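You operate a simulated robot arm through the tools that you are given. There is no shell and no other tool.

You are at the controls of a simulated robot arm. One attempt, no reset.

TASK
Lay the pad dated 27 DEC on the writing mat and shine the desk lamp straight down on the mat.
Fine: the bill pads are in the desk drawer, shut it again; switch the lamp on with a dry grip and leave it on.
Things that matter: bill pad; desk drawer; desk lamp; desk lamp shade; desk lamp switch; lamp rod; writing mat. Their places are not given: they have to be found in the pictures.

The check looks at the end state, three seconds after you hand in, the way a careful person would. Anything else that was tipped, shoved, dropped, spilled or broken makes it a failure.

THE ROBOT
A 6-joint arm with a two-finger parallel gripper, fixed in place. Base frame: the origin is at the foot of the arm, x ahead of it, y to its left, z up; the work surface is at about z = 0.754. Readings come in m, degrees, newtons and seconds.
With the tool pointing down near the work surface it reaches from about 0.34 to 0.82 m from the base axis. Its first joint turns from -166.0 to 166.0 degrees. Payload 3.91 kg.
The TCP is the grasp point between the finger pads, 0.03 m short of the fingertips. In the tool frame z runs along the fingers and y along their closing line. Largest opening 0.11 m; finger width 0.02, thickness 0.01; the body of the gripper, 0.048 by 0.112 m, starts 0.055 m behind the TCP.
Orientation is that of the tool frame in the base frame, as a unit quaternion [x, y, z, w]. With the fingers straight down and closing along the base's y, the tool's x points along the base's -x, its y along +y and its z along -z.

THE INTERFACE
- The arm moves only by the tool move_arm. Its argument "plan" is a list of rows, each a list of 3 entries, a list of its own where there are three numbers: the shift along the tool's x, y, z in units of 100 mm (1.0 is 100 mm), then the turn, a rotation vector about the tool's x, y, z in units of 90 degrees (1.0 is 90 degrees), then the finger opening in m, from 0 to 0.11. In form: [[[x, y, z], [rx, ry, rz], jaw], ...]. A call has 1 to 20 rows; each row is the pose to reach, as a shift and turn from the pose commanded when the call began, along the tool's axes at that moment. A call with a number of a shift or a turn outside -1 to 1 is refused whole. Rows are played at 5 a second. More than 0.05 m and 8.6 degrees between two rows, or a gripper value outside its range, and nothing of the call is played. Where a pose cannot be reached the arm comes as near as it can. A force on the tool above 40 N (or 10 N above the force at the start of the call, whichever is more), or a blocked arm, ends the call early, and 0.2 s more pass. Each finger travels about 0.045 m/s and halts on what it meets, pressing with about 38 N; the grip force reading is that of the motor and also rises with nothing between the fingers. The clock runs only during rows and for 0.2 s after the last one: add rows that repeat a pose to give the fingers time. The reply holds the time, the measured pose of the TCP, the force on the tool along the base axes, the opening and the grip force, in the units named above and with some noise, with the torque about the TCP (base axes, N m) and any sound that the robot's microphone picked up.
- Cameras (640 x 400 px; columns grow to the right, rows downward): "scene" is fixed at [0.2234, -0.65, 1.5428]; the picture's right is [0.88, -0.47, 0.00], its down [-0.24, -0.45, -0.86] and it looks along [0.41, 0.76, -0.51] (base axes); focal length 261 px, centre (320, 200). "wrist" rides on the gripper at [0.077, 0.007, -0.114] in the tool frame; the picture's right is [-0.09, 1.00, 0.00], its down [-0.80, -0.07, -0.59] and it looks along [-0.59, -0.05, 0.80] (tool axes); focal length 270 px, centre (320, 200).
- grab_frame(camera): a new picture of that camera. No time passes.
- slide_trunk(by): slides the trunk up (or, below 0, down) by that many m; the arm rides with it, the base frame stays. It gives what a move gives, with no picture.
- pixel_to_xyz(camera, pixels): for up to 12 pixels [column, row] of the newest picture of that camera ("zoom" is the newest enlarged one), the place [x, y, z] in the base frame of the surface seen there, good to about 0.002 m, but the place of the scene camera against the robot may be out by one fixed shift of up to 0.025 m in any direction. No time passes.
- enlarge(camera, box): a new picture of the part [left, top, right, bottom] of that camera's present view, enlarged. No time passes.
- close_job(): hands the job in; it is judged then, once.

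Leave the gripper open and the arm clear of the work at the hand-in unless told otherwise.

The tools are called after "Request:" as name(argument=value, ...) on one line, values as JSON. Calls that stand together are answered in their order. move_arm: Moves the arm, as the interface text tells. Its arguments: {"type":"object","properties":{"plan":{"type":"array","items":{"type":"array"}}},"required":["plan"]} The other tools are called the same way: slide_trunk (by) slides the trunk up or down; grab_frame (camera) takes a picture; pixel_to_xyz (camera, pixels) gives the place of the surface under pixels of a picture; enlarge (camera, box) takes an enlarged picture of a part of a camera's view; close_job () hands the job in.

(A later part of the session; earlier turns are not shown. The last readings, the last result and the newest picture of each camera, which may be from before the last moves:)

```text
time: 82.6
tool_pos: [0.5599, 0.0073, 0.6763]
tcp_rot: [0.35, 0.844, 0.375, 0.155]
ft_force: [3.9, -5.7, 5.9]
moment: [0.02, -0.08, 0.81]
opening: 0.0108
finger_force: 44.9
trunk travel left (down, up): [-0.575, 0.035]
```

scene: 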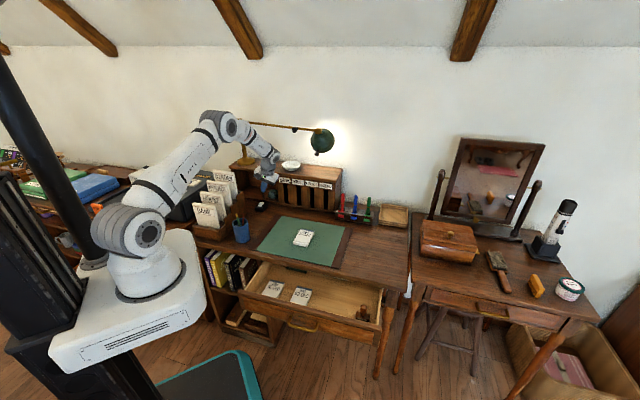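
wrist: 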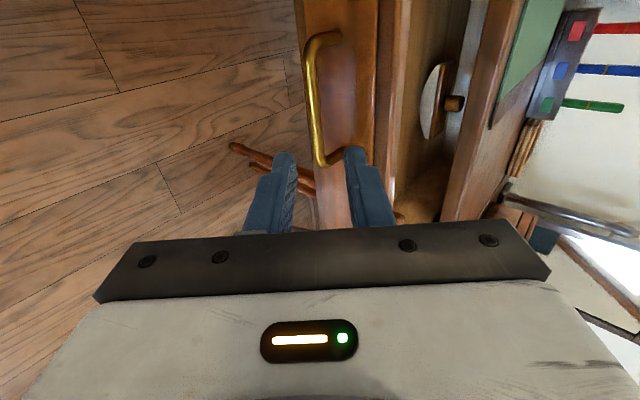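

No stop felt yet at v 0.401. I compare the drawer face's measured position with the one at the start (v≈0.449–0.451 at the same pixels).

Request:
grab_frame(camera="scene")

Request:
pixel_to_xyz(camera="scene", pixels=[[265, 263], [388, 291], [280, 270], [370, 292], [350, 287], [383, 300], [263, 268], [345, 280]])

Request:
enlarge(camera="scene", box=[354, 270, 402, 310])

Request:
enlarge(camera="scene", box=[250, 250, 298, 280])

```text
taken
```

scene: 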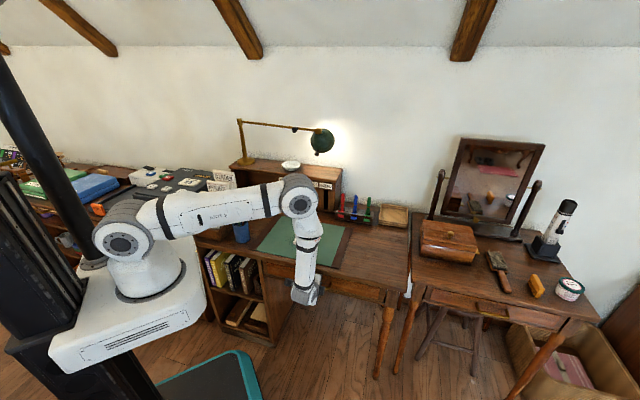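

```text
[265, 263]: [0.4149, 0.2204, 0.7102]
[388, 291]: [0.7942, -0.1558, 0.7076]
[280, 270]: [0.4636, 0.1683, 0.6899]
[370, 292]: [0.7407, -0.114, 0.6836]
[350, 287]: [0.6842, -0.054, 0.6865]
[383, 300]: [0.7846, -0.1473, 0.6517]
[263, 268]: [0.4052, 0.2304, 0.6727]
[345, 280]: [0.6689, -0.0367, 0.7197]
```

```text
10.00 times, centred on (378, 290) of scene
```

zoom: 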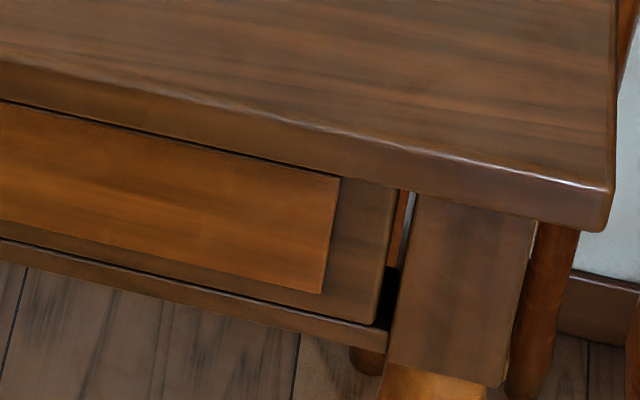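

```text
13.33 times, centred on (274, 265) of scene
```

zoom: 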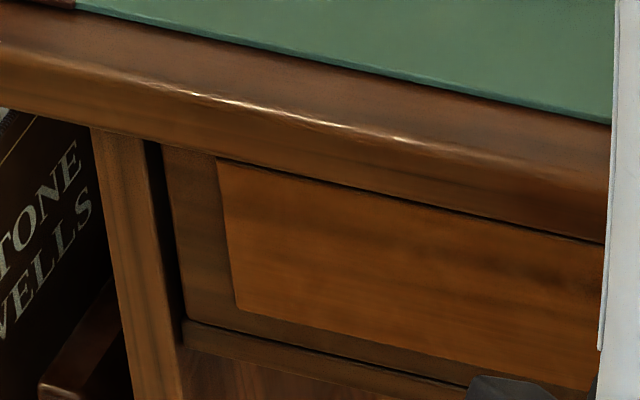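

The face measures the same as at the start (v 0.4492 / 0.4514 against 0.4494 / 0.4508), so it is shut. One more gentle push of 3 mm to feel a stop.

Request:
move_arm(plan=[[[0, 0.007, 0.0075], [0, 0, 0], 0.006], [[0, 0.0134, 0.015], [0, 0, 0], 0.006], [[0, 0.02, 0.0223], [0, 0, 0], 0.006]])

Request:
grab_frame(camera="scene")

Request:
pixel_to_xyz(camera="scene", pixels=[[265, 263], [388, 291], [280, 270], [370, 292], [350, 287], [383, 300]])

```text
time: 83.4
tool_pos: [0.5592, 0.0072, 0.6782]
tcp_rot: [0.352, 0.843, 0.375, 0.155]
ft_force: [-14.2, -33.5, 12.9]
moment: [-0.77, -0.46, 0.28]
opening: 0.0105
finger_force: 45.0
trunk travel left (down, up): [-0.575, 0.035]
```

```text
taken
```

scene: 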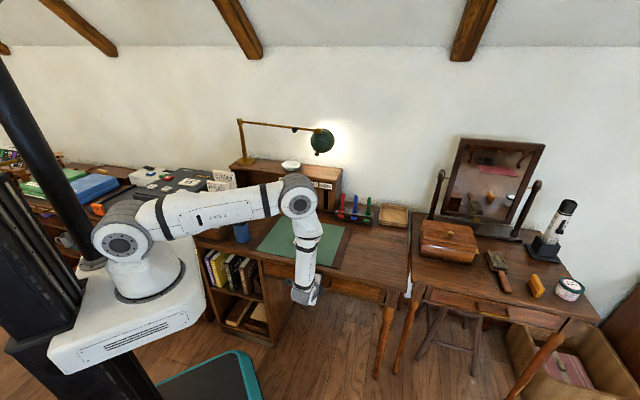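

```text
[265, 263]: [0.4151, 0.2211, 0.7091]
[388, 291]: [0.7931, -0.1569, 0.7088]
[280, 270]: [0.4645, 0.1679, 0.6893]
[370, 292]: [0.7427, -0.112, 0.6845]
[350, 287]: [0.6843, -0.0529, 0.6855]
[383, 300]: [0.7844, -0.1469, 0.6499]
```

A firm stop now (about 36 N), so the drawer is fully home. I ease back 2 mm in command, open the jaw, and back off along the fingers.

Request:
move_arm(plan=[[[0, -0.013, -0.015], [0, 0, 0], 0.006], [[0, -0.02, -0.022], [0, 0, 0], 0.016], [[0, -0.02, -0.022], [0, 0, 0], 0.026], [[0, -0.02, -0.022], [0, 0, 0], 0.026], [[0, -0.02, -0.1], [0, 0, 0], 0.026], [[0, -0.02, -0.3], [0, 0, 0], 0.026], [[0, -0.02, -0.6], [0, 0, 0], 0.026], [[0, -0.02, -1.0], [0, 0, 0], 0.026]])

Request:
grab_frame(camera="scene")

Request:
grab_frame(camera="wrist")

```text
time: 85.2
tool_pos: [0.5073, -0.0456, 0.7411]
tcp_rot: [0.349, 0.845, 0.375, 0.154]
ft_force: [0.1, 0.0, 0.4]
moment: [0.02, 0.03, 0.02]
opening: 0.0261
finger_force: 0.0
trunk travel left (down, up): [-0.575, 0.035]
```

```text
taken
```

scene: 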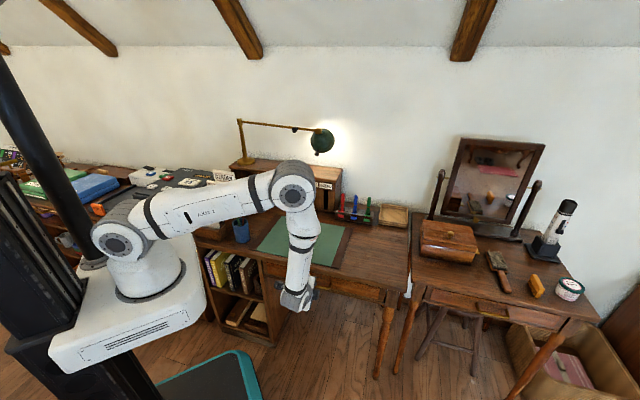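

```text
taken
```

wrist: 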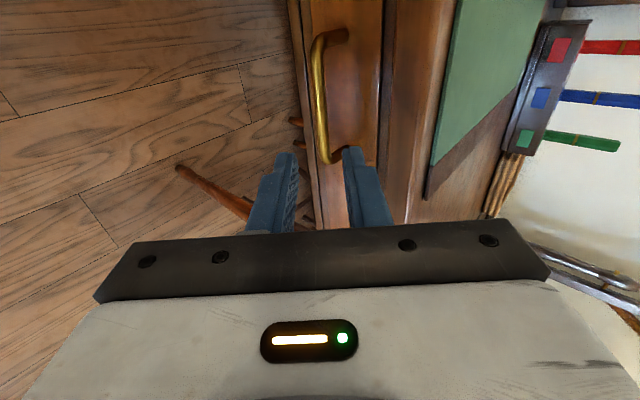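

The drawer is shut and the handle is free. Next the lamp: I rise while turning the tool upright.

Request:
move_arm(plan=[[[0, 0.24, -0.22], [0, 0, 0], 0.03], [[0, 0.48, -0.44], [0.04, 0, 0], 0.04], [[0, 0.72, -0.66], [0.12, 0, 0], 0.05], [[0, 0.966, -0.87], [0.2, 0, 0], 0.06], [[0, 0.966, -0.87], [0.28, 0, 0], 0.06], [[0, 0.966, -0.87], [0.36, 0, 0], 0.06], [[0, 0.966, -0.87], [0.44, 0, 0], 0.06], [[0, 0.966, -0.87], [0.5, 0, 0], 0.06], [[0, 0.966, -0.87], [0.533, 0, 0], 0.06]])

Request:
move_arm(plan=[[[0, 0, -0.15], [0, 0, -0.09], 0.06], [[0, 0, -0.3], [0, 0, -0.18], 0.06], [[0, 0, -0.45], [0, 0, -0.27], 0.06], [[0, 0, -0.6], [0, 0, -0.36], 0.06], [[0, 0, -0.75], [0, 0, -0.45], 0.06], [[0, 0, -0.9], [0, 0, -0.54], 0.06], [[0, 0, -1.0], [0, 0, -0.63], 0.06], [[0, 0, -1.0], [0, 0, -0.72], 0.06], [[0, 0, -1.0], [0, 0, -0.81], 0.06], [[0, 0, -1.0], [0, 0, -0.9], 0.06], [[0, 0, -1.0], [0, 0, -0.96], 0.06], [[0, 0, -1.0], [0, 0, -1.0], 0.06]])

Request:
grab_frame(camera="scene")

```text
time: 87.2
tool_pos: [0.5073, -0.0442, 0.8738]
tcp_rot: [0.382, 0.924, -0.001, 0.0]
ft_force: [0.4, 0.8, 0.6]
moment: [-0.01, 0.0, 0.03]
opening: 0.06
finger_force: 0.1
trunk travel left (down, up): [-0.575, 0.035]
```

```text
time: 89.8
tool_pos: [0.5079, -0.0435, 0.972]
tcp_rot: [-0.385, 0.923, 0.0, 0.001]
ft_force: [0.6, 0.3, -0.7]
moment: [0.01, 0.01, 0.01]
opening: 0.0599
finger_force: 0.0
trunk travel left (down, up): [-0.575, 0.035]
```

```text
taken
```

scene: 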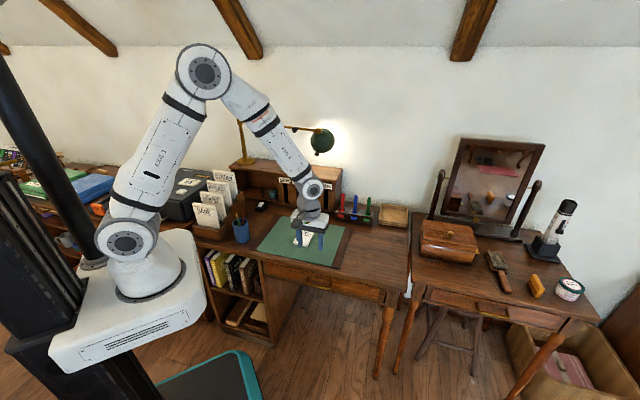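

Tool upright at z 0.97, closing along the desk. I rise 100 mm, shift left 100 mm and tilt the tool 45° up toward the lamp, so the wrist camera looks level at it.

Request:
move_arm(plan=[[[0, 0.16, -0.16], [0, -0.084, 0], 0.06], [[0, 0.33, -0.33], [0, -0.167, 0], 0.06], [[0, 0.5, -0.5], [0, -0.25, 0], 0.06], [[0, 0.67, -0.67], [0, -0.333, 0], 0.06], [[0, 0.84, -0.84], [0, -0.417, 0], 0.06], [[0, 1.0, -1.0], [0, -0.5, 0], 0.06]])

Request:
grab_frame(camera="wrist")

Request:
grab_frame(camera="scene")

```text
time: 91.2
tool_pos: [0.4382, 0.0273, 1.073]
tcp_rot: [-0.354, 0.853, 0.147, 0.353]
ft_force: [0.4, 0.4, 1.0]
moment: [0.01, 0.0, -0.03]
opening: 0.0599
finger_force: 0.1
trunk travel left (down, up): [-0.575, 0.035]
```

```text
taken
```

wrist: 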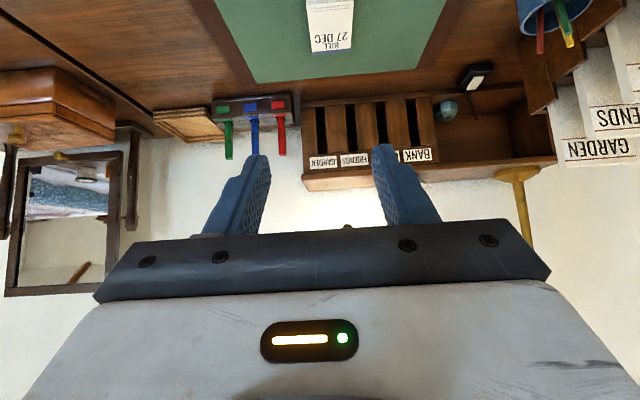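

```text
taken
```

scene: 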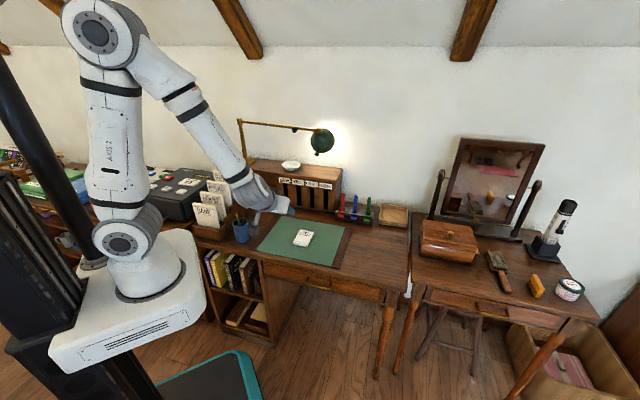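

The lamp is hidden behind the gripper plate. I tilt 27° more so the lamp comes into the free upper half of the picture.

Request:
move_arm(plan=[[[0, 0, 0], [0, -0.075, 0], 0.06], [[0, 0, 0], [0, -0.15, 0], 0.06], [[0, 0, 0], [0, -0.225, 0], 0.06], [[0, 0, 0], [0, -0.3, 0], 0.06]])

Request:
grab_frame(camera="wrist")

```text
time: 92.2
tool_pos: [0.4659, 0.0127, 1.0676]
tcp_rot: [-0.309, 0.747, 0.226, 0.543]
ft_force: [0.3, -0.3, -0.5]
moment: [-0.04, -0.01, 0.04]
opening: 0.0599
finger_force: 0.0
out of reach, approached as far as the arm can: row 1, 2, 3, 4
trunk travel left (down, up): [-0.575, 0.035]
```

```text
taken
```

wrist: 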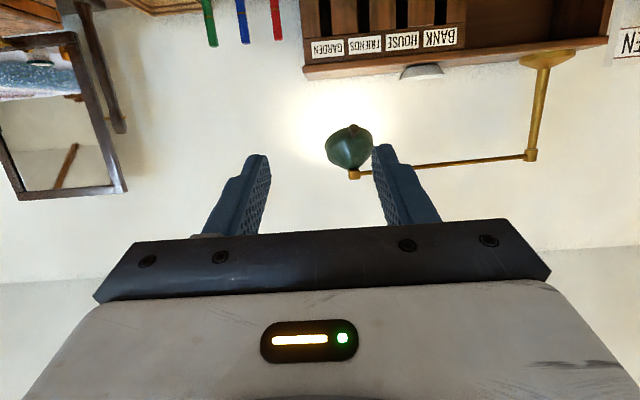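

Now the lamp is visible at wrist (350, 150). The arm was too folded to hold the exact spot, but that is harmless here. I enlarge the lamp.

Request:
enlarge(camera="wrist", box=[300, 90, 460, 190])

Request:
pixel_to_xyz(camera="wrist", pixels=[[353, 173], [351, 130], [330, 148], [368, 150], [350, 150], [420, 164], [470, 160], [530, 155], [545, 100], [422, 72]])

```text
4.00 times, centred on (380, 140) of wrist
```

zoom: 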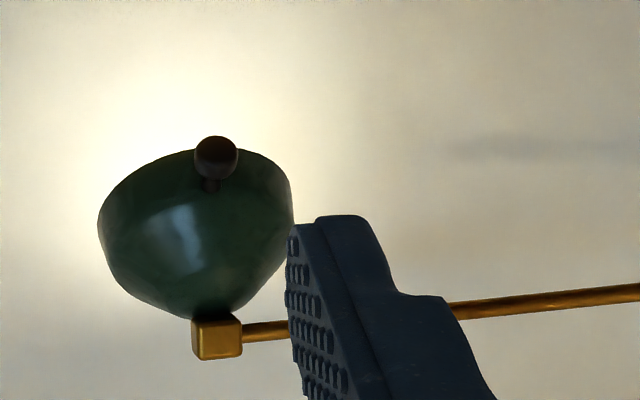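

```text
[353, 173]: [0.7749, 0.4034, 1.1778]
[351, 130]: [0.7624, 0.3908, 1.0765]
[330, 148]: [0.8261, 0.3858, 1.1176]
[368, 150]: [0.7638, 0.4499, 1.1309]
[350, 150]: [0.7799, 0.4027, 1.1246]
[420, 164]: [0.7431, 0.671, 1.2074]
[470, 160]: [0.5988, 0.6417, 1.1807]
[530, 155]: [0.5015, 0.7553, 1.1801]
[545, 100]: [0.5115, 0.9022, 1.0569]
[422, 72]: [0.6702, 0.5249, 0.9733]
```

The shade hangs from the brass block with its opening tilted toward the wall; the black knob sits at its low front rim. I sample the shade surface to work out the tilt.

Request:
pixel_to_xyz(camera="zoom", pixels=[[215, 315], [205, 295], [205, 270], [205, 240], [200, 215], [190, 190], [180, 165], [125, 200], [280, 190], [130, 255], [265, 270], [217, 148]])

Request:
pixel_to_xyz(camera="zoom", pixels=[[217, 165], [210, 188], [250, 158], [150, 180], [105, 225], [290, 205], [215, 345], [198, 330], [238, 330], [265, 330], [550, 298], [217, 322]])

```text
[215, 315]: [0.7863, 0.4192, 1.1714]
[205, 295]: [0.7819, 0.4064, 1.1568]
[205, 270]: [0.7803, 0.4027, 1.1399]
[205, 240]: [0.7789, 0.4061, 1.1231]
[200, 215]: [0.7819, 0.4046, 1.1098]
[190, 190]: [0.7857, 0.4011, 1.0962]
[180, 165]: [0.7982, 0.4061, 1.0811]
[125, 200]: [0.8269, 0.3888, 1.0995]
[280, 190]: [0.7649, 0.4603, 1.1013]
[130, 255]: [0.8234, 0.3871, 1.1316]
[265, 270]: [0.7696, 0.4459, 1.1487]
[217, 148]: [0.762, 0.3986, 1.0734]
```

```text
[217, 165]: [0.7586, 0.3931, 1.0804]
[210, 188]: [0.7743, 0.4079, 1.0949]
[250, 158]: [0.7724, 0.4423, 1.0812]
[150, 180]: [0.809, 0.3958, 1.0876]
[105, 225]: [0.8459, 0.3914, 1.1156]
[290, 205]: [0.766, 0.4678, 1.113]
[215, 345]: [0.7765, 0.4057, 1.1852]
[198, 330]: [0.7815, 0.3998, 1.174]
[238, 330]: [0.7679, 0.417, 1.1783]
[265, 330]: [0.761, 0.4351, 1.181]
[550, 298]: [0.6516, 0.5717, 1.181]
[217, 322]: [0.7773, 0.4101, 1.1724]
```

The profile tells me the shade is tilted about 45° toward the wall; its hinge is the brass block at about v 0.846, z 1.18 on an axis along the rod, and its knob is at about (u 0.261, v 0.815, z 1.080). Pinching the knob from left and right lets it pivot while I pull it out and up. I approach in front of it in hops.

Request:
move_arm(plan=[[[-0.1, 0.04, 0.22], [0, 0, 0], 0.06], [[-0.2, 0.08, 0.45], [0, 0, 0], 0.06], [[-0.3, 0.12, 0.68], [0, 0, 0], 0.06], [[-0.395, 0.15, 0.9], [0, 0, 0], 0.06]])

Request:
move_arm(plan=[[[-0.1, 0.04, 0.22], [0, 0, 0], 0.06], [[-0.2, 0.08, 0.45], [0, 0, 0], 0.06], [[-0.3, 0.12, 0.68], [0, 0, 0], 0.06], [[-0.395, 0.15, 0.9], [0, 0, 0], 0.06]])

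Request:
grab_frame(camera="wrist")

Request:
grab_frame(camera="scene")

```text
time: 93.2
tool_pos: [0.5247, 0.0929, 1.0763]
tcp_rot: [-0.31, 0.748, 0.225, 0.542]
ft_force: [-0.6, 0.5, -0.2]
moment: [0.0, 0.01, 0.04]
opening: 0.0599
finger_force: 0.1
trunk travel left (down, up): [-0.575, 0.035]
```

```text
time: 94.2
tool_pos: [0.5832, 0.1726, 1.0852]
tcp_rot: [-0.31, 0.748, 0.225, 0.542]
ft_force: [0.7, -0.6, 0.4]
moment: [0.02, 0.0, 0.0]
opening: 0.06
finger_force: 0.0
trunk travel left (down, up): [-0.575, 0.035]
```

```text
taken
```

wrist: 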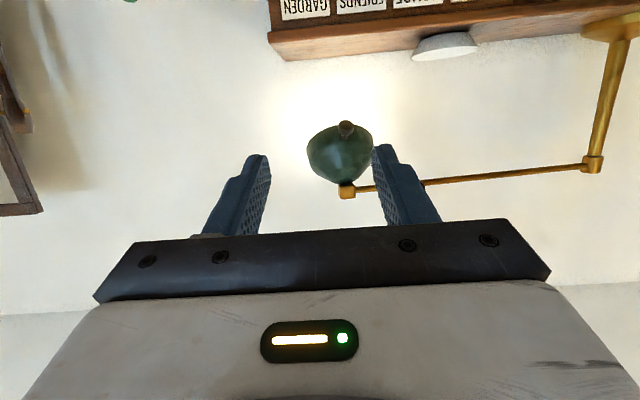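

```text
taken
```

scene: 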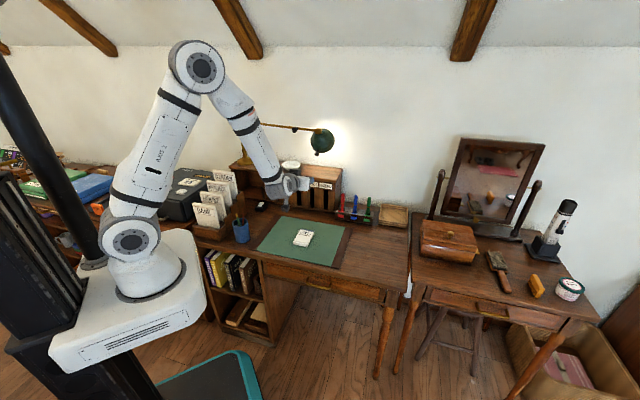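

On course. Another 90 mm hop toward the shade knob (wrist (346, 128)).

Request:
move_arm(plan=[[[-0.1, 0.04, 0.22], [0, 0, 0], 0.06], [[-0.2, 0.08, 0.45], [0, 0, 0], 0.06], [[-0.3, 0.12, 0.68], [0, 0, 0], 0.06], [[-0.4, 0.147, 0.89], [0, 0, 0], 0.06]])

Request:
grab_frame(camera="wrist")

Request:
enlarge(camera="wrist", box=[270, 80, 430, 220])

```text
time: 95.2
tool_pos: [0.642, 0.2533, 1.0953]
tcp_rot: [-0.309, 0.748, 0.224, 0.543]
ft_force: [0.8, 0.3, 0.5]
moment: [0.0, -0.02, 0.02]
opening: 0.0599
finger_force: 0.1
trunk travel left (down, up): [-0.575, 0.035]
```

```text
taken
```

wrist: 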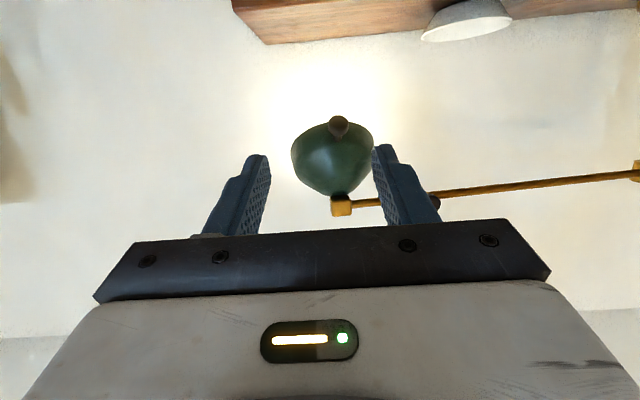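

```text
2.86 times, centred on (350, 150) of wrist
```

zoom: 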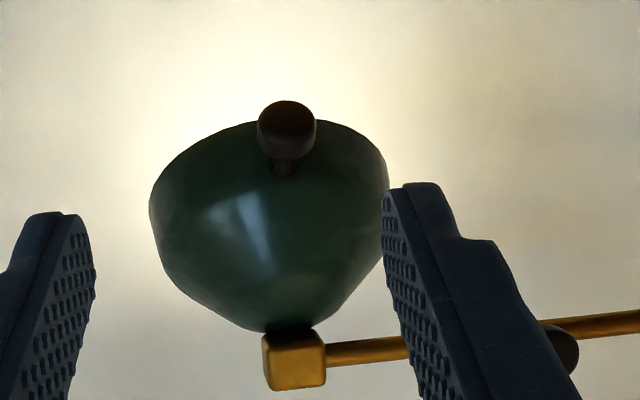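

I measure the knob, its stem and the shade rim from this nearer view.

Request:
pixel_to_xyz(camera="zoom", pixels=[[287, 120], [262, 125], [312, 125], [287, 108], [287, 150], [285, 172], [285, 185], [240, 140], [335, 135], [155, 190], [385, 180], [295, 365]])

Request:
pixel_to_xyz(camera="wrist", pixels=[[338, 127], [341, 206], [332, 165], [500, 188], [560, 181], [637, 171], [437, 203], [600, 177]])

```text
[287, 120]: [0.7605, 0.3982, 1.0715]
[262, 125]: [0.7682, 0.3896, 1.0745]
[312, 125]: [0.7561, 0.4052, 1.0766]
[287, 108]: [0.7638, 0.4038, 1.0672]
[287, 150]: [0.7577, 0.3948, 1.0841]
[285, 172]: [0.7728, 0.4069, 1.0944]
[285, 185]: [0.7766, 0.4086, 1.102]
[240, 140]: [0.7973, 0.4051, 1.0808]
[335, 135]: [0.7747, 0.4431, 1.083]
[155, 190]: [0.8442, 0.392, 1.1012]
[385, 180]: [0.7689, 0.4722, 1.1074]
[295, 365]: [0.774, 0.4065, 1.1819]
```

```text
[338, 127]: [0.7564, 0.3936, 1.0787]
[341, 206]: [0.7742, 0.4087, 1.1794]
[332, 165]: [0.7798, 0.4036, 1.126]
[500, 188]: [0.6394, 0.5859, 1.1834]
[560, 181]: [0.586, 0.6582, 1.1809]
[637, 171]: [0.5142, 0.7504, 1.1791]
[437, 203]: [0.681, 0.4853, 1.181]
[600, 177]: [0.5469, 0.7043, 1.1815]
```

Shade knob: centre about u 0.258, v 0.8185, z 1.077, 22 mm across. I move to about 60 mm short of it, jaw 45 mm.

Request:
move_arm(plan=[[[-0.09, 0.04, 0.25], [0, 0, 0], 0.055], [[-0.18, 0.09, 0.5], [0, 0, 0], 0.05], [[-0.27, 0.13, 0.75], [0, 0, 0], 0.045], [[-0.36, 0.169, 1.0], [0, 0, 0], 0.045], [[-0.36, 0.169, 1.0], [0, 0, 0], 0.045]])

Request:
grab_frame(camera="wrist")

Request:
enlarge(camera="wrist", box=[230, 80, 430, 240])

```text
time: 96.4
tool_pos: [0.7047, 0.3393, 1.0988]
tcp_rot: [-0.309, 0.747, 0.226, 0.543]
ft_force: [-0.7, -0.2, -0.3]
moment: [0.0, -0.03, -0.01]
opening: 0.045
finger_force: 0.0
trunk travel left (down, up): [-0.575, 0.035]
```

```text
taken
```

wrist: 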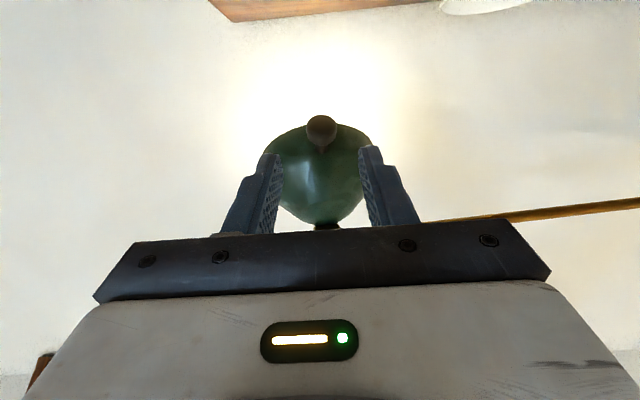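

```text
2.50 times, centred on (330, 160) of wrist
```

zoom: 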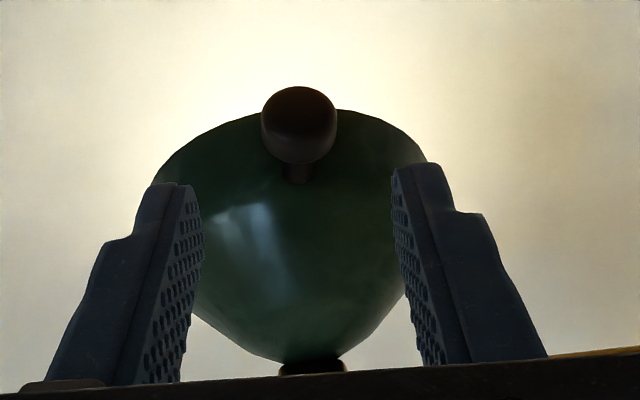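

The knob is centred between the fingers. I re-measure it at close range.

Request:
pixel_to_xyz(camera="zoom", pixels=[[298, 130], [266, 130], [333, 130], [298, 95], [298, 160], [297, 178]])

```text
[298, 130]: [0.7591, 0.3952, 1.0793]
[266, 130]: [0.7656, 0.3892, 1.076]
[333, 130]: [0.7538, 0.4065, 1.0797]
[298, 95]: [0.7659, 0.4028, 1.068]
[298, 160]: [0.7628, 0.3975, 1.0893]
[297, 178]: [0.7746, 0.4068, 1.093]
```

Knob centre ≈ (u 0.256, v 0.822, z 1.079). I advance 74 mm in small steps so the knob lies just ahead of the grasp point, then close gently on it.

Request:
move_arm(plan=[[[-0.02, 0.01, 0.2], [0, 0, 0], 0.045], [[-0.04, 0.02, 0.4], [0, 0, 0], 0.045], [[-0.06, 0.02, 0.55], [0, 0, 0], 0.045], [[-0.07, 0.02, 0.66], [0, 0, 0], 0.045], [[-0.07, 0.02, 0.74], [0, 0, 0], 0.045], [[-0.07, 0.02, 0.74], [0, 0, 0], 0.045]])

Request:
enlarge(camera="wrist", box=[230, 80, 430, 240])

Request:
enlarge(camera="scene", box=[250, 105, 378, 185])

```text
time: 97.8
tool_pos: [0.7545, 0.3931, 1.0838]
tcp_rot: [-0.311, 0.748, 0.226, 0.542]
ft_force: [0.0, 0.5, -0.3]
moment: [0.01, 0.01, 0.01]
opening: 0.0449
finger_force: 0.0
trunk travel left (down, up): [-0.575, 0.035]
```

```text
2.50 times, centred on (330, 160) of wrist
```

zoom: 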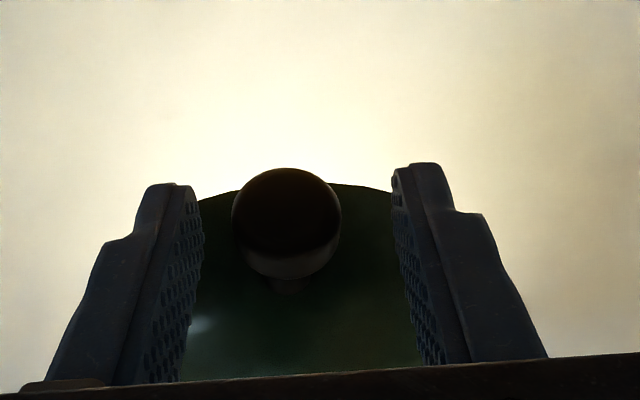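

```text
5.00 times, centred on (314, 145) of scene
```

zoom: 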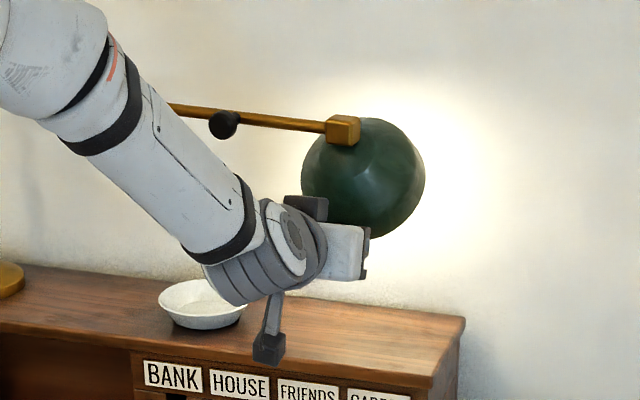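

The knob is between the fingers and nothing touches. I close on it.

Request:
move_arm(plan=[[[0, -0.02, 0], [0, 0, 0], 0.04], [[0, -0.02, 0], [0, 0, 0], 0.032], [[0, -0.02, 0], [0, 0, 0], 0.026], [[0, -0.02, 0], [0, 0, 0], 0.02], [[0, -0.02, 0], [0, 0, 0], 0.014], [[0, -0.02, 0], [0, 0, 0], 0.012], [[0, -0.02, 0], [0, 0, 0], 0.012]])

Request:
enlarge(camera="wrist", box=[230, 80, 430, 240])

```text
time: 99.4
tool_pos: [0.756, 0.3919, 1.0841]
tcp_rot: [-0.309, 0.747, 0.225, 0.543]
ft_force: [0.1, 0.2, 0.1]
moment: [-0.08, -0.02, 0.08]
opening: 0.0231
finger_force: 45.3
trunk travel left (down, up): [-0.575, 0.035]
```

```text
2.50 times, centred on (330, 160) of wrist
```

zoom: 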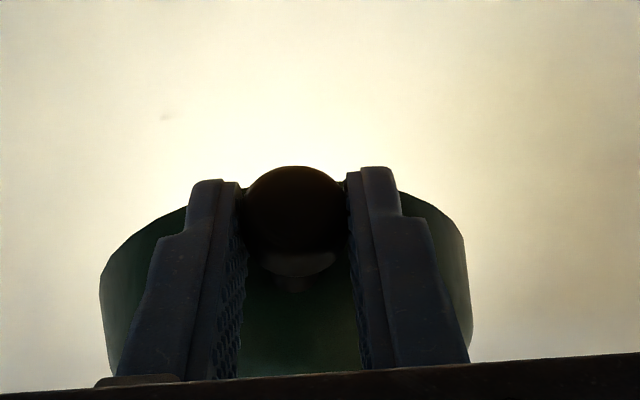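

Gripped at 23 mm. I pull the knob along its arc about the hinge: first 18° worth (30 mm out, 12 mm up).

Request:
move_arm(plan=[[[0.001, 0, -0.04], [0, 0, 0], 0.012], [[0.003, 0, -0.082], [0, 0, 0], 0.012], [[0.002, 0, -0.122], [0, 0, 0], 0.012], [[0, 0, -0.163], [0, 0, 0], 0.012], [[-0.005, 0, -0.204], [0, 0, 0], 0.012], [[-0.011, 0, -0.244], [0, 0, 0], 0.012], [[-0.018, 0, -0.284], [0, 0, 0], 0.012], [[-0.026, 0, -0.324], [0, 0, 0], 0.012]])

Request:
grab_frame(camera="wrist")

Request:
enlarge(camera="scene", box=[250, 105, 378, 185])

```text
time: 100.9
tool_pos: [0.7344, 0.3765, 1.0848]
tcp_rot: [-0.314, 0.751, 0.225, 0.536]
ft_force: [-6.6, 5.7, -10.5]
moment: [-0.17, 0.24, 0.62]
opening: 0.0229
finger_force: 44.6
trunk travel left (down, up): [-0.575, 0.035]
stopped in row 7: the force on the tool passed its limit at 41 N (the readings are from after the stop); the commanded pose is now the measured one
```

```text
taken
```

wrist: 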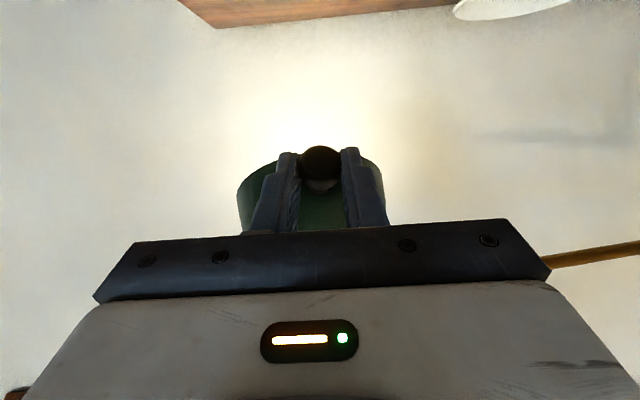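

```text
5.00 times, centred on (314, 145) of scene
```

zoom: 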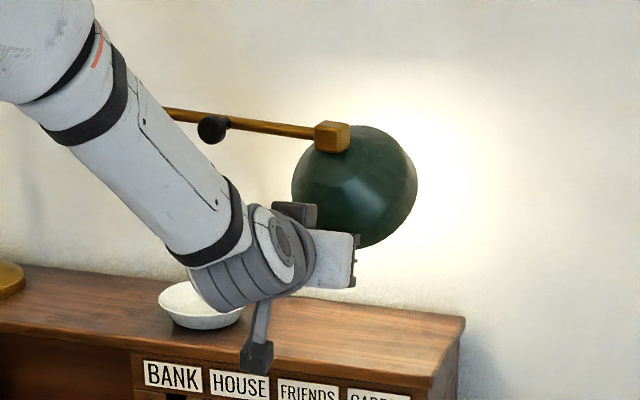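

The rod swung about 3.5° toward the front instead of the shade tilting (the block moved from zoom (342,130) to (332,137)), because the clamped knob could not pivot in my rigid grip. I now turn the tool together with the shade about the hinge, 15° first, in 2.5° steps.

Request:
move_arm(plan=[[[-0.003, 0.007, -0.044], [0, 0.028, 0], 0.012], [[-0.007, 0.015, -0.088], [0, 0.0556, 0], 0.012], [[-0.014, 0.022, -0.131], [0, 0.083, 0], 0.012], [[-0.021, 0.029, -0.174], [0, 0.111, 0], 0.012], [[-0.031, 0.036, -0.216], [0, 0.139, 0], 0.012], [[-0.042, 0.042, -0.258], [0, 0.167, 0], 0.012]])

Request:
enlarge(camera="scene", box=[250, 105, 378, 185])

Request:
grab_frame(camera="wrist")

```text
time: 102.3
tool_pos: [0.7169, 0.3637, 1.0983]
tcp_rot: [-0.341, 0.814, 0.182, 0.434]
ft_force: [-8.2, 13.8, -16.3]
moment: [-0.51, 0.72, 0.51]
opening: 0.0229
finger_force: 45.5
trunk travel left (down, up): [-0.575, 0.035]
```

```text
5.00 times, centred on (314, 145) of scene
```

zoom: 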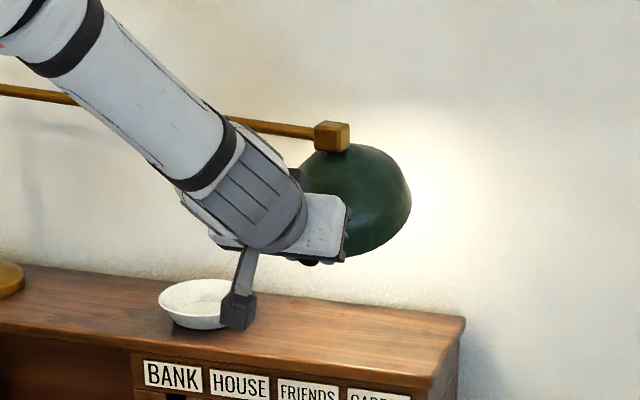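

```text
taken
```

wrist: 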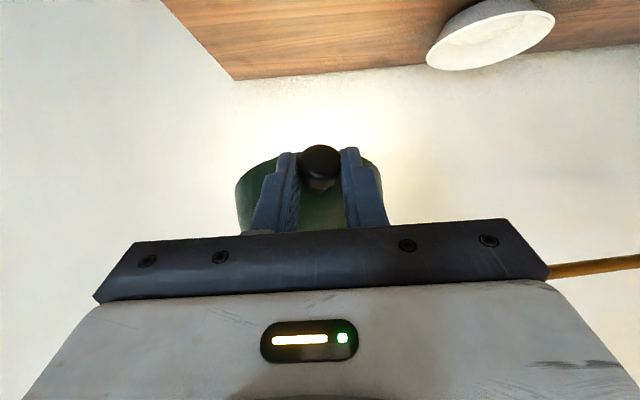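

The shade is tilting now: the block stayed put at zoom (332, 137) while the dome turned. The force is moderate. I continue with another 15° of the same arc.

Request:
move_arm(plan=[[[-0.003, 0.007, -0.044], [0, 0.028, 0], 0.012], [[-0.007, 0.012, -0.088], [0, 0.0556, 0], 0.012], [[-0.014, 0.018, -0.131], [0, 0.083, 0], 0.012], [[-0.021, 0.024, -0.174], [0, 0.111, 0], 0.012], [[-0.031, 0.03, -0.216], [0, 0.139, 0], 0.012], [[-0.042, 0.035, -0.258], [0, 0.167, 0], 0.012]])

Request:
enlarge(camera="scene", box=[250, 105, 378, 185])

Request:
grab_frame(camera="wrist")

```text
time: 103.7
tool_pos: [0.7009, 0.354, 1.1179]
tcp_rot: [-0.36, 0.863, 0.135, 0.327]
ft_force: [-9.6, 23.0, -7.0]
moment: [-0.21, 0.68, 0.12]
opening: 0.023
finger_force: 44.9
trunk travel left (down, up): [-0.575, 0.035]
```

```text
5.00 times, centred on (314, 145) of scene
```

zoom: 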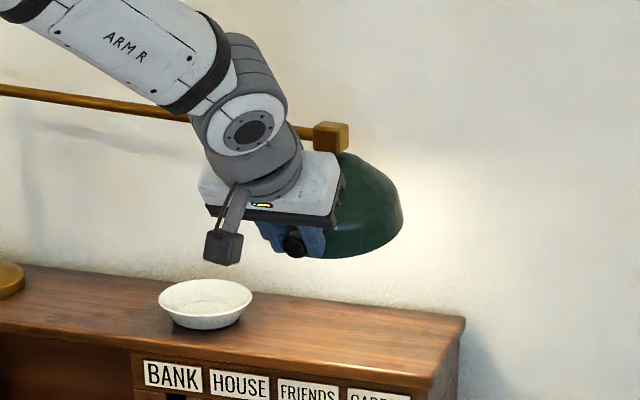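

```text
taken
```

wrist: 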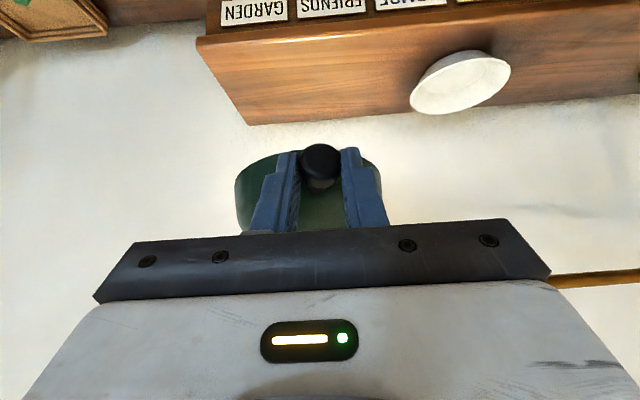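

Working well: the dome now hangs lower. I measure rim points from both cameras to see how much tilt is left.

Request:
pixel_to_xyz(camera="zoom", pixels=[[330, 255], [350, 256], [370, 250], [390, 237], [402, 215], [398, 190], [380, 170], [350, 155], [360, 200], [380, 220], [345, 235], [332, 137]])

Request:
enlarge(camera="wrist", box=[210, 130, 410, 240])

```text
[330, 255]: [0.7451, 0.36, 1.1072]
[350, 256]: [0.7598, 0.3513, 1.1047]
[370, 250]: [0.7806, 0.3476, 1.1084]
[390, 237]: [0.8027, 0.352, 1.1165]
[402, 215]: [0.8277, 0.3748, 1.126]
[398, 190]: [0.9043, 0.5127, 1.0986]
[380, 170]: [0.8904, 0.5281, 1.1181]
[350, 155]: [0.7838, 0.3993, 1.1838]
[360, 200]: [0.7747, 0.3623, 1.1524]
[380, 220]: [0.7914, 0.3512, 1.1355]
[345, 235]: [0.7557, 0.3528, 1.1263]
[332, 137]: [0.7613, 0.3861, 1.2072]
```

```text
3.20 times, centred on (310, 185) of wrist
```

zoom: 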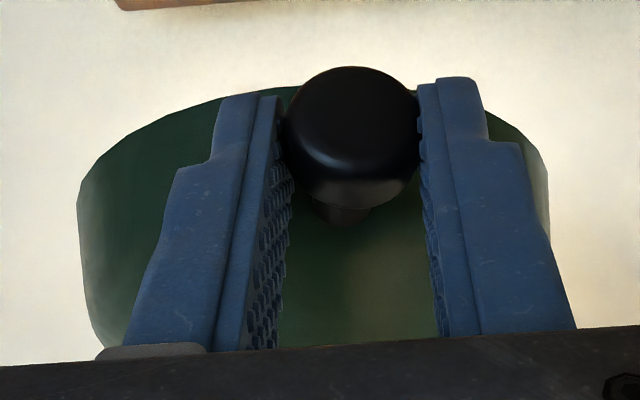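

The rim still slopes about 17° (z 1.086 at the front, 1.107 toward the wall). I turn 12° more, adding 2.5 mm to the left to relieve the sideways force, then measure again.

Request:
move_arm(plan=[[[-0.003, 0.02, -0.044], [0, 0.028, 0], 0.012], [[-0.007, 0.035, -0.088], [0, 0.0556, 0], 0.012], [[-0.014, 0.042, -0.131], [0, 0.083, 0], 0.012], [[-0.021, 0.048, -0.174], [0, 0.111, 0], 0.012], [[-0.027, 0.052, -0.2], [0, 0.13, 0], 0.012]])

Request:
enlarge(camera="scene", box=[250, 105, 378, 185])

```text
time: 104.9
tool_pos: [0.6891, 0.3476, 1.1356]
tcp_rot: [-0.372, 0.892, 0.099, 0.238]
ft_force: [-7.1, 18.6, 3.9]
moment: [0.38, 0.12, -0.28]
opening: 0.023
finger_force: 44.9
trunk travel left (down, up): [-0.575, 0.035]
```

```text
5.00 times, centred on (314, 145) of scene
```

zoom: 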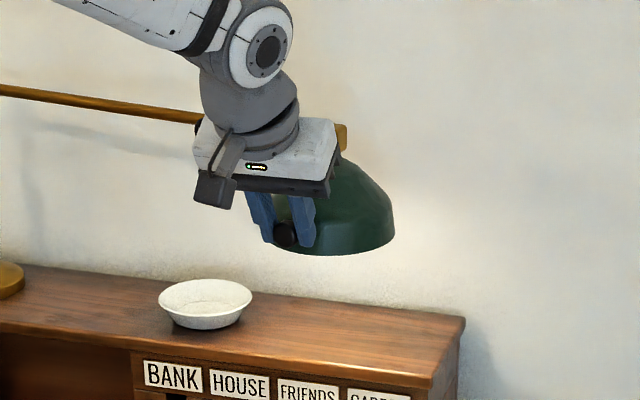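

Request:
pixel_to_xyz(camera="zoom", pixels=[[322, 253], [340, 254], [355, 252], [370, 247], [383, 240], [392, 230], [394, 222], [392, 212], [320, 235], [350, 235], [375, 225], [360, 180]])

Request:
enlarge(camera="scene", box=[296, 130, 336, 160])

```text
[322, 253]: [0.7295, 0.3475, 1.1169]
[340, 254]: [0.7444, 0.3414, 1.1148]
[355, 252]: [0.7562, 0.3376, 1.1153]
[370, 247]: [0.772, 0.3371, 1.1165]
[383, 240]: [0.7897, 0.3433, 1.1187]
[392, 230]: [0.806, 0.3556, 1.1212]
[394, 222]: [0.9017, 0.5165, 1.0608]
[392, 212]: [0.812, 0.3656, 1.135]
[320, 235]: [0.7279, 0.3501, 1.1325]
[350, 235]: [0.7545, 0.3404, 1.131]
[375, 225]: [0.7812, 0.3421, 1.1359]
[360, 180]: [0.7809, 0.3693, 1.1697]
```

```text
13.33 times, centred on (316, 145) of scene
```

zoom: 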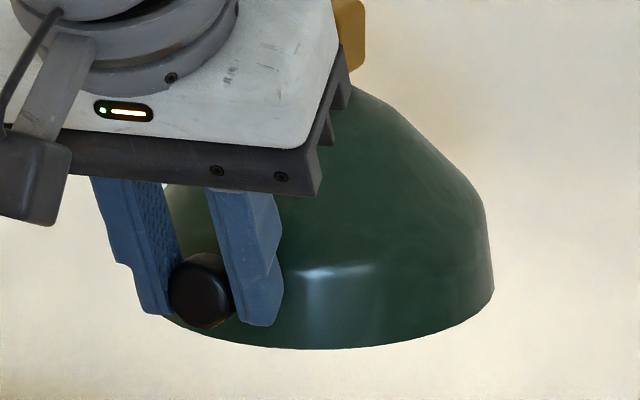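

About 6° of slope is left (z 1.115 at front, 1.121 toward the wall). I turn the last 6°.

Request:
move_arm(plan=[[[-0.002, 0.01, -0.03], [0, 0.02, 0], 0.012], [[-0.005, 0.02, -0.065], [0, 0.042, 0], 0.012], [[-0.01, 0.025, -0.105], [0, 0.067, 0], 0.012], [[-0.01, 0.025, -0.105], [0, 0.067, 0], 0.012]])

Request:
enlarge(camera="scene", box=[296, 130, 336, 160])

```text
time: 105.9
tool_pos: [0.6841, 0.3461, 1.1452]
tcp_rot: [-0.377, 0.903, 0.078, 0.19]
ft_force: [-3.7, 11.6, 3.4]
moment: [0.28, -0.1, -0.11]
opening: 0.0233
finger_force: 44.8
trunk travel left (down, up): [-0.575, 0.035]
```

```text
13.33 times, centred on (316, 145) of scene
```

zoom: 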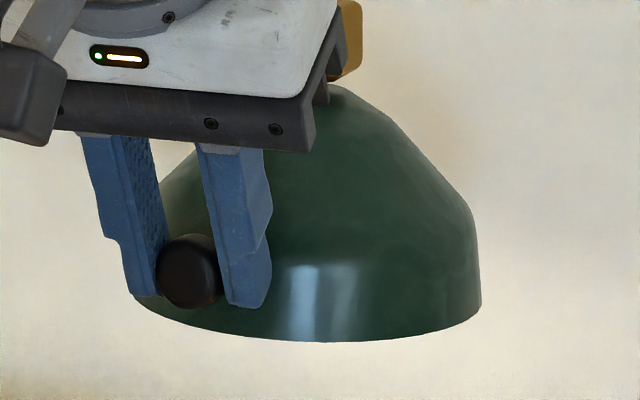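

Request:
pixel_to_xyz(camera="zoom", pixels=[[150, 304], [200, 326], [250, 337], [300, 340], [350, 338], [400, 332], [440, 322], [465, 312], [477, 302], [478, 292], [185, 320], [476, 270]])

```text
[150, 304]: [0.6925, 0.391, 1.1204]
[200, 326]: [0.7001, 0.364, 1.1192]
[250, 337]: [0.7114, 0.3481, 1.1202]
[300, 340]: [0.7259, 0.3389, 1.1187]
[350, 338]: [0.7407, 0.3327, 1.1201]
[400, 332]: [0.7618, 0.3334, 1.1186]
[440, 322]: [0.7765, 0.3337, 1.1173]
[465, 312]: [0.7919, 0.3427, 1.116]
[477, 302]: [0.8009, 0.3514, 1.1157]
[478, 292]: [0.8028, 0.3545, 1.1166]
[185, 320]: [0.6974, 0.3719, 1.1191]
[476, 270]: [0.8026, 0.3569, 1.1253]
```

The shade now hangs close to straight down: a fit over eleven rim points gives about 2.6° too far, which I will trim later. Holding the same knob, I swing the rod toward the mat on a circle about the post (u −0.17, v 0.898), turning the tool with it: first 14°.

Request:
move_arm(plan=[[[0.09, 0.043, -0.04], [0.006, 0, 0.014], 0.012], [[0.179, 0.087, -0.079], [0.0124, 0, 0.028], 0.012], [[0.267, 0.135, -0.118], [0.0186, 0, 0.042], 0.012], [[0.354, 0.183, -0.156], [0.0247, 0, 0.0563], 0.012], [[0.44, 0.235, -0.194], [0.031, 0, 0.0704], 0.012], [[0.525, 0.288, -0.231], [0.0371, 0, 0.0845], 0.012], [[0.608, 0.345, -0.268], [0.0433, 0, 0.0986], 0.012], [[0.691, 0.402, -0.304], [0.0495, 0, 0.1126], 0.012], [[0.771, 0.463, -0.339], [0.0557, 0, 0.1267], 0.012], [[0.851, 0.524, -0.374], [0.0619, 0, 0.1408], 0.012]])

Request:
grab_frame(camera="scene")

Request:
grab_frame(camera="wrist")

```text
time: 108.1
tool_pos: [0.582, 0.3147, 1.1442]
tcp_rot: [-0.265, 0.942, 0.055, 0.198]
ft_force: [-1.5, 2.6, 7.1]
moment: [0.42, -0.51, -0.07]
opening: 0.0228
finger_force: 45.0
trunk travel left (down, up): [-0.575, 0.035]
```

```text
taken
```

scene: 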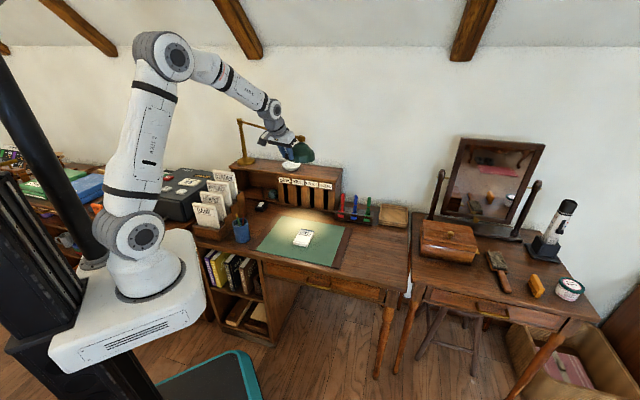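

```text
taken
```

wrist: 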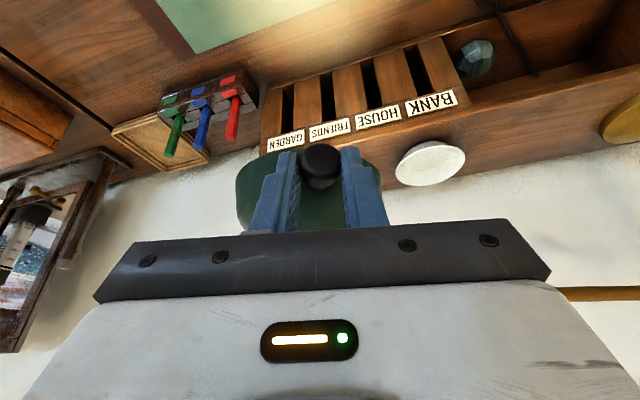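

The lamp's light already falls on the back of the mat; forces are low. I swing the remaining 14° with the same motion.

Request:
move_arm(plan=[[[0.09, 0.043, -0.04], [0.006, 0, 0.014], 0.012], [[0.179, 0.087, -0.079], [0.0124, 0, 0.028], 0.012], [[0.267, 0.135, -0.118], [0.0186, 0, 0.042], 0.012], [[0.354, 0.183, -0.156], [0.0247, 0, 0.0563], 0.012], [[0.44, 0.235, -0.194], [0.031, 0, 0.0704], 0.012], [[0.525, 0.288, -0.231], [0.0371, 0, 0.0845], 0.012], [[0.608, 0.345, -0.268], [0.0433, 0, 0.0986], 0.012], [[0.691, 0.402, -0.304], [0.0495, 0, 0.1126], 0.012], [[0.771, 0.463, -0.339], [0.0557, 0, 0.1267], 0.012], [[0.851, 0.524, -0.374], [0.0619, 0, 0.1408], 0.012]])

Request:
grab_frame(camera="scene")

Request:
grab_frame(camera="wrist")

```text
time: 110.3
tool_pos: [0.4753, 0.3088, 1.1444]
tcp_rot: [-0.149, 0.968, 0.032, 0.202]
ft_force: [-1.4, -14.1, 0.6]
moment: [-0.21, -0.08, 0.11]
opening: 0.0229
finger_force: 45.3
trunk travel left (down, up): [-0.575, 0.035]
```

```text
taken
```

scene: 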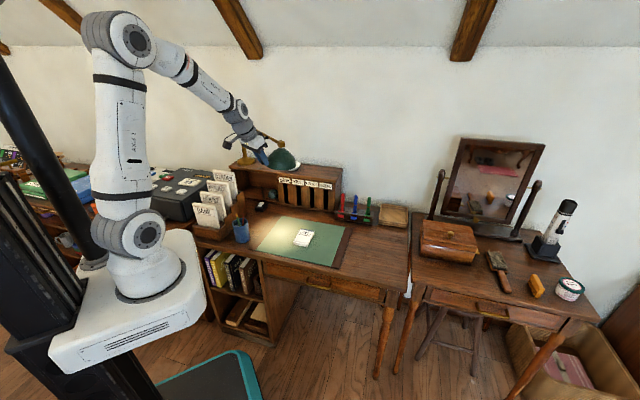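

```text
taken
```

wrist: 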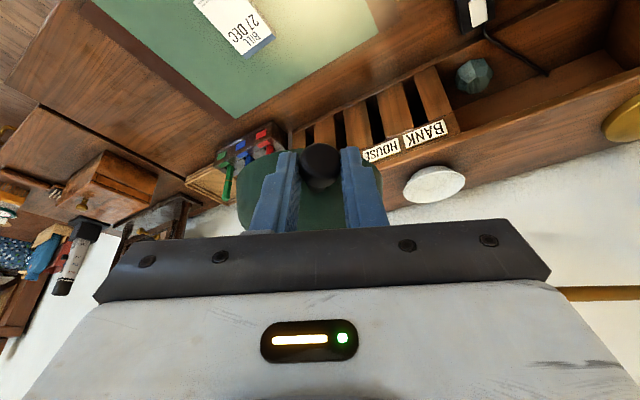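

The lamp now shines on the mat's left-centre part. I enlarge the shade and the mat to check the rim's level and the light spot.

Request:
enlarge(camera="scene", box=[260, 140, 308, 170])

Request:
enlarge(camera="scene", box=[220, 140, 380, 280])

```text
13.33 times, centred on (284, 155) of scene
```

zoom: 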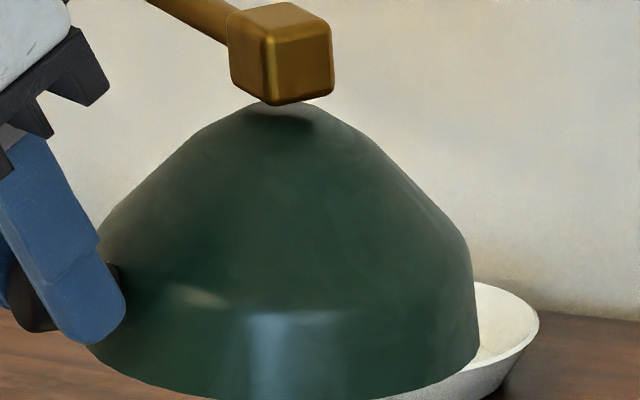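

```text
2.86 times, centred on (300, 210) of scene
```

zoom: 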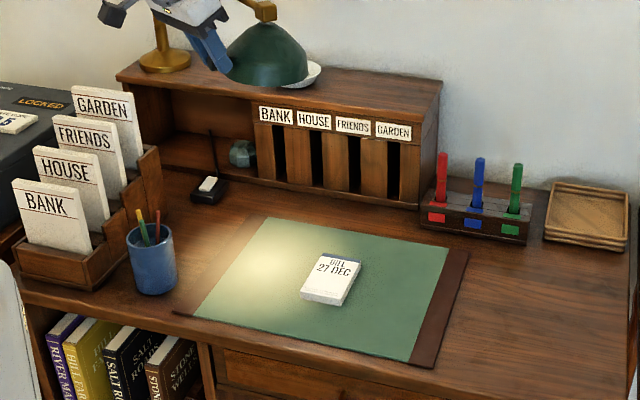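

The spot lies on the mat, left-centre. Now a precise look at the rim for levelness.

Request:
enlarge(camera="scene", box=[262, 145, 310, 175])

Request:
pixel_to_xyz(camera="zoom", pixels=[[90, 292], [115, 308], [145, 320], [180, 328], [220, 332], [260, 333], [300, 331], [340, 325], [380, 315], [415, 302], [438, 290], [449, 278]])

```text
13.33 times, centred on (286, 160) of scene
```

zoom: 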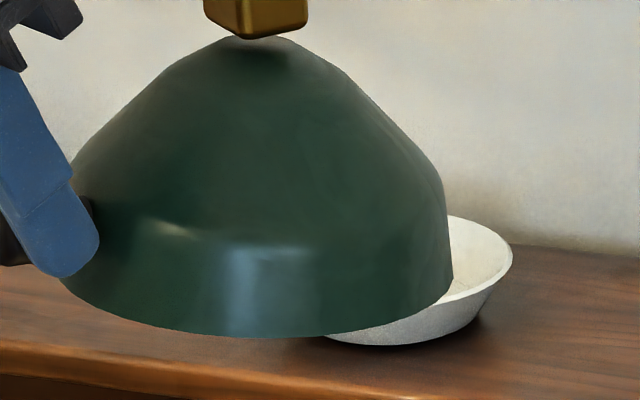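

```text
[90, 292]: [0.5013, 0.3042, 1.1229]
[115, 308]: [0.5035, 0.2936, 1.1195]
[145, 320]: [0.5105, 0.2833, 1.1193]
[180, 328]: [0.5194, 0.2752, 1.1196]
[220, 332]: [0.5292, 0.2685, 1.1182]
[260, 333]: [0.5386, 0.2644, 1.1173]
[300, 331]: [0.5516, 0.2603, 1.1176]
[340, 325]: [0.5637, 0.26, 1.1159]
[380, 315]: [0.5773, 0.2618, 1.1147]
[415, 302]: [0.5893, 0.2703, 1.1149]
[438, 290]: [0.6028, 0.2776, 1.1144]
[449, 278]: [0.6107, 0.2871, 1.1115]
```

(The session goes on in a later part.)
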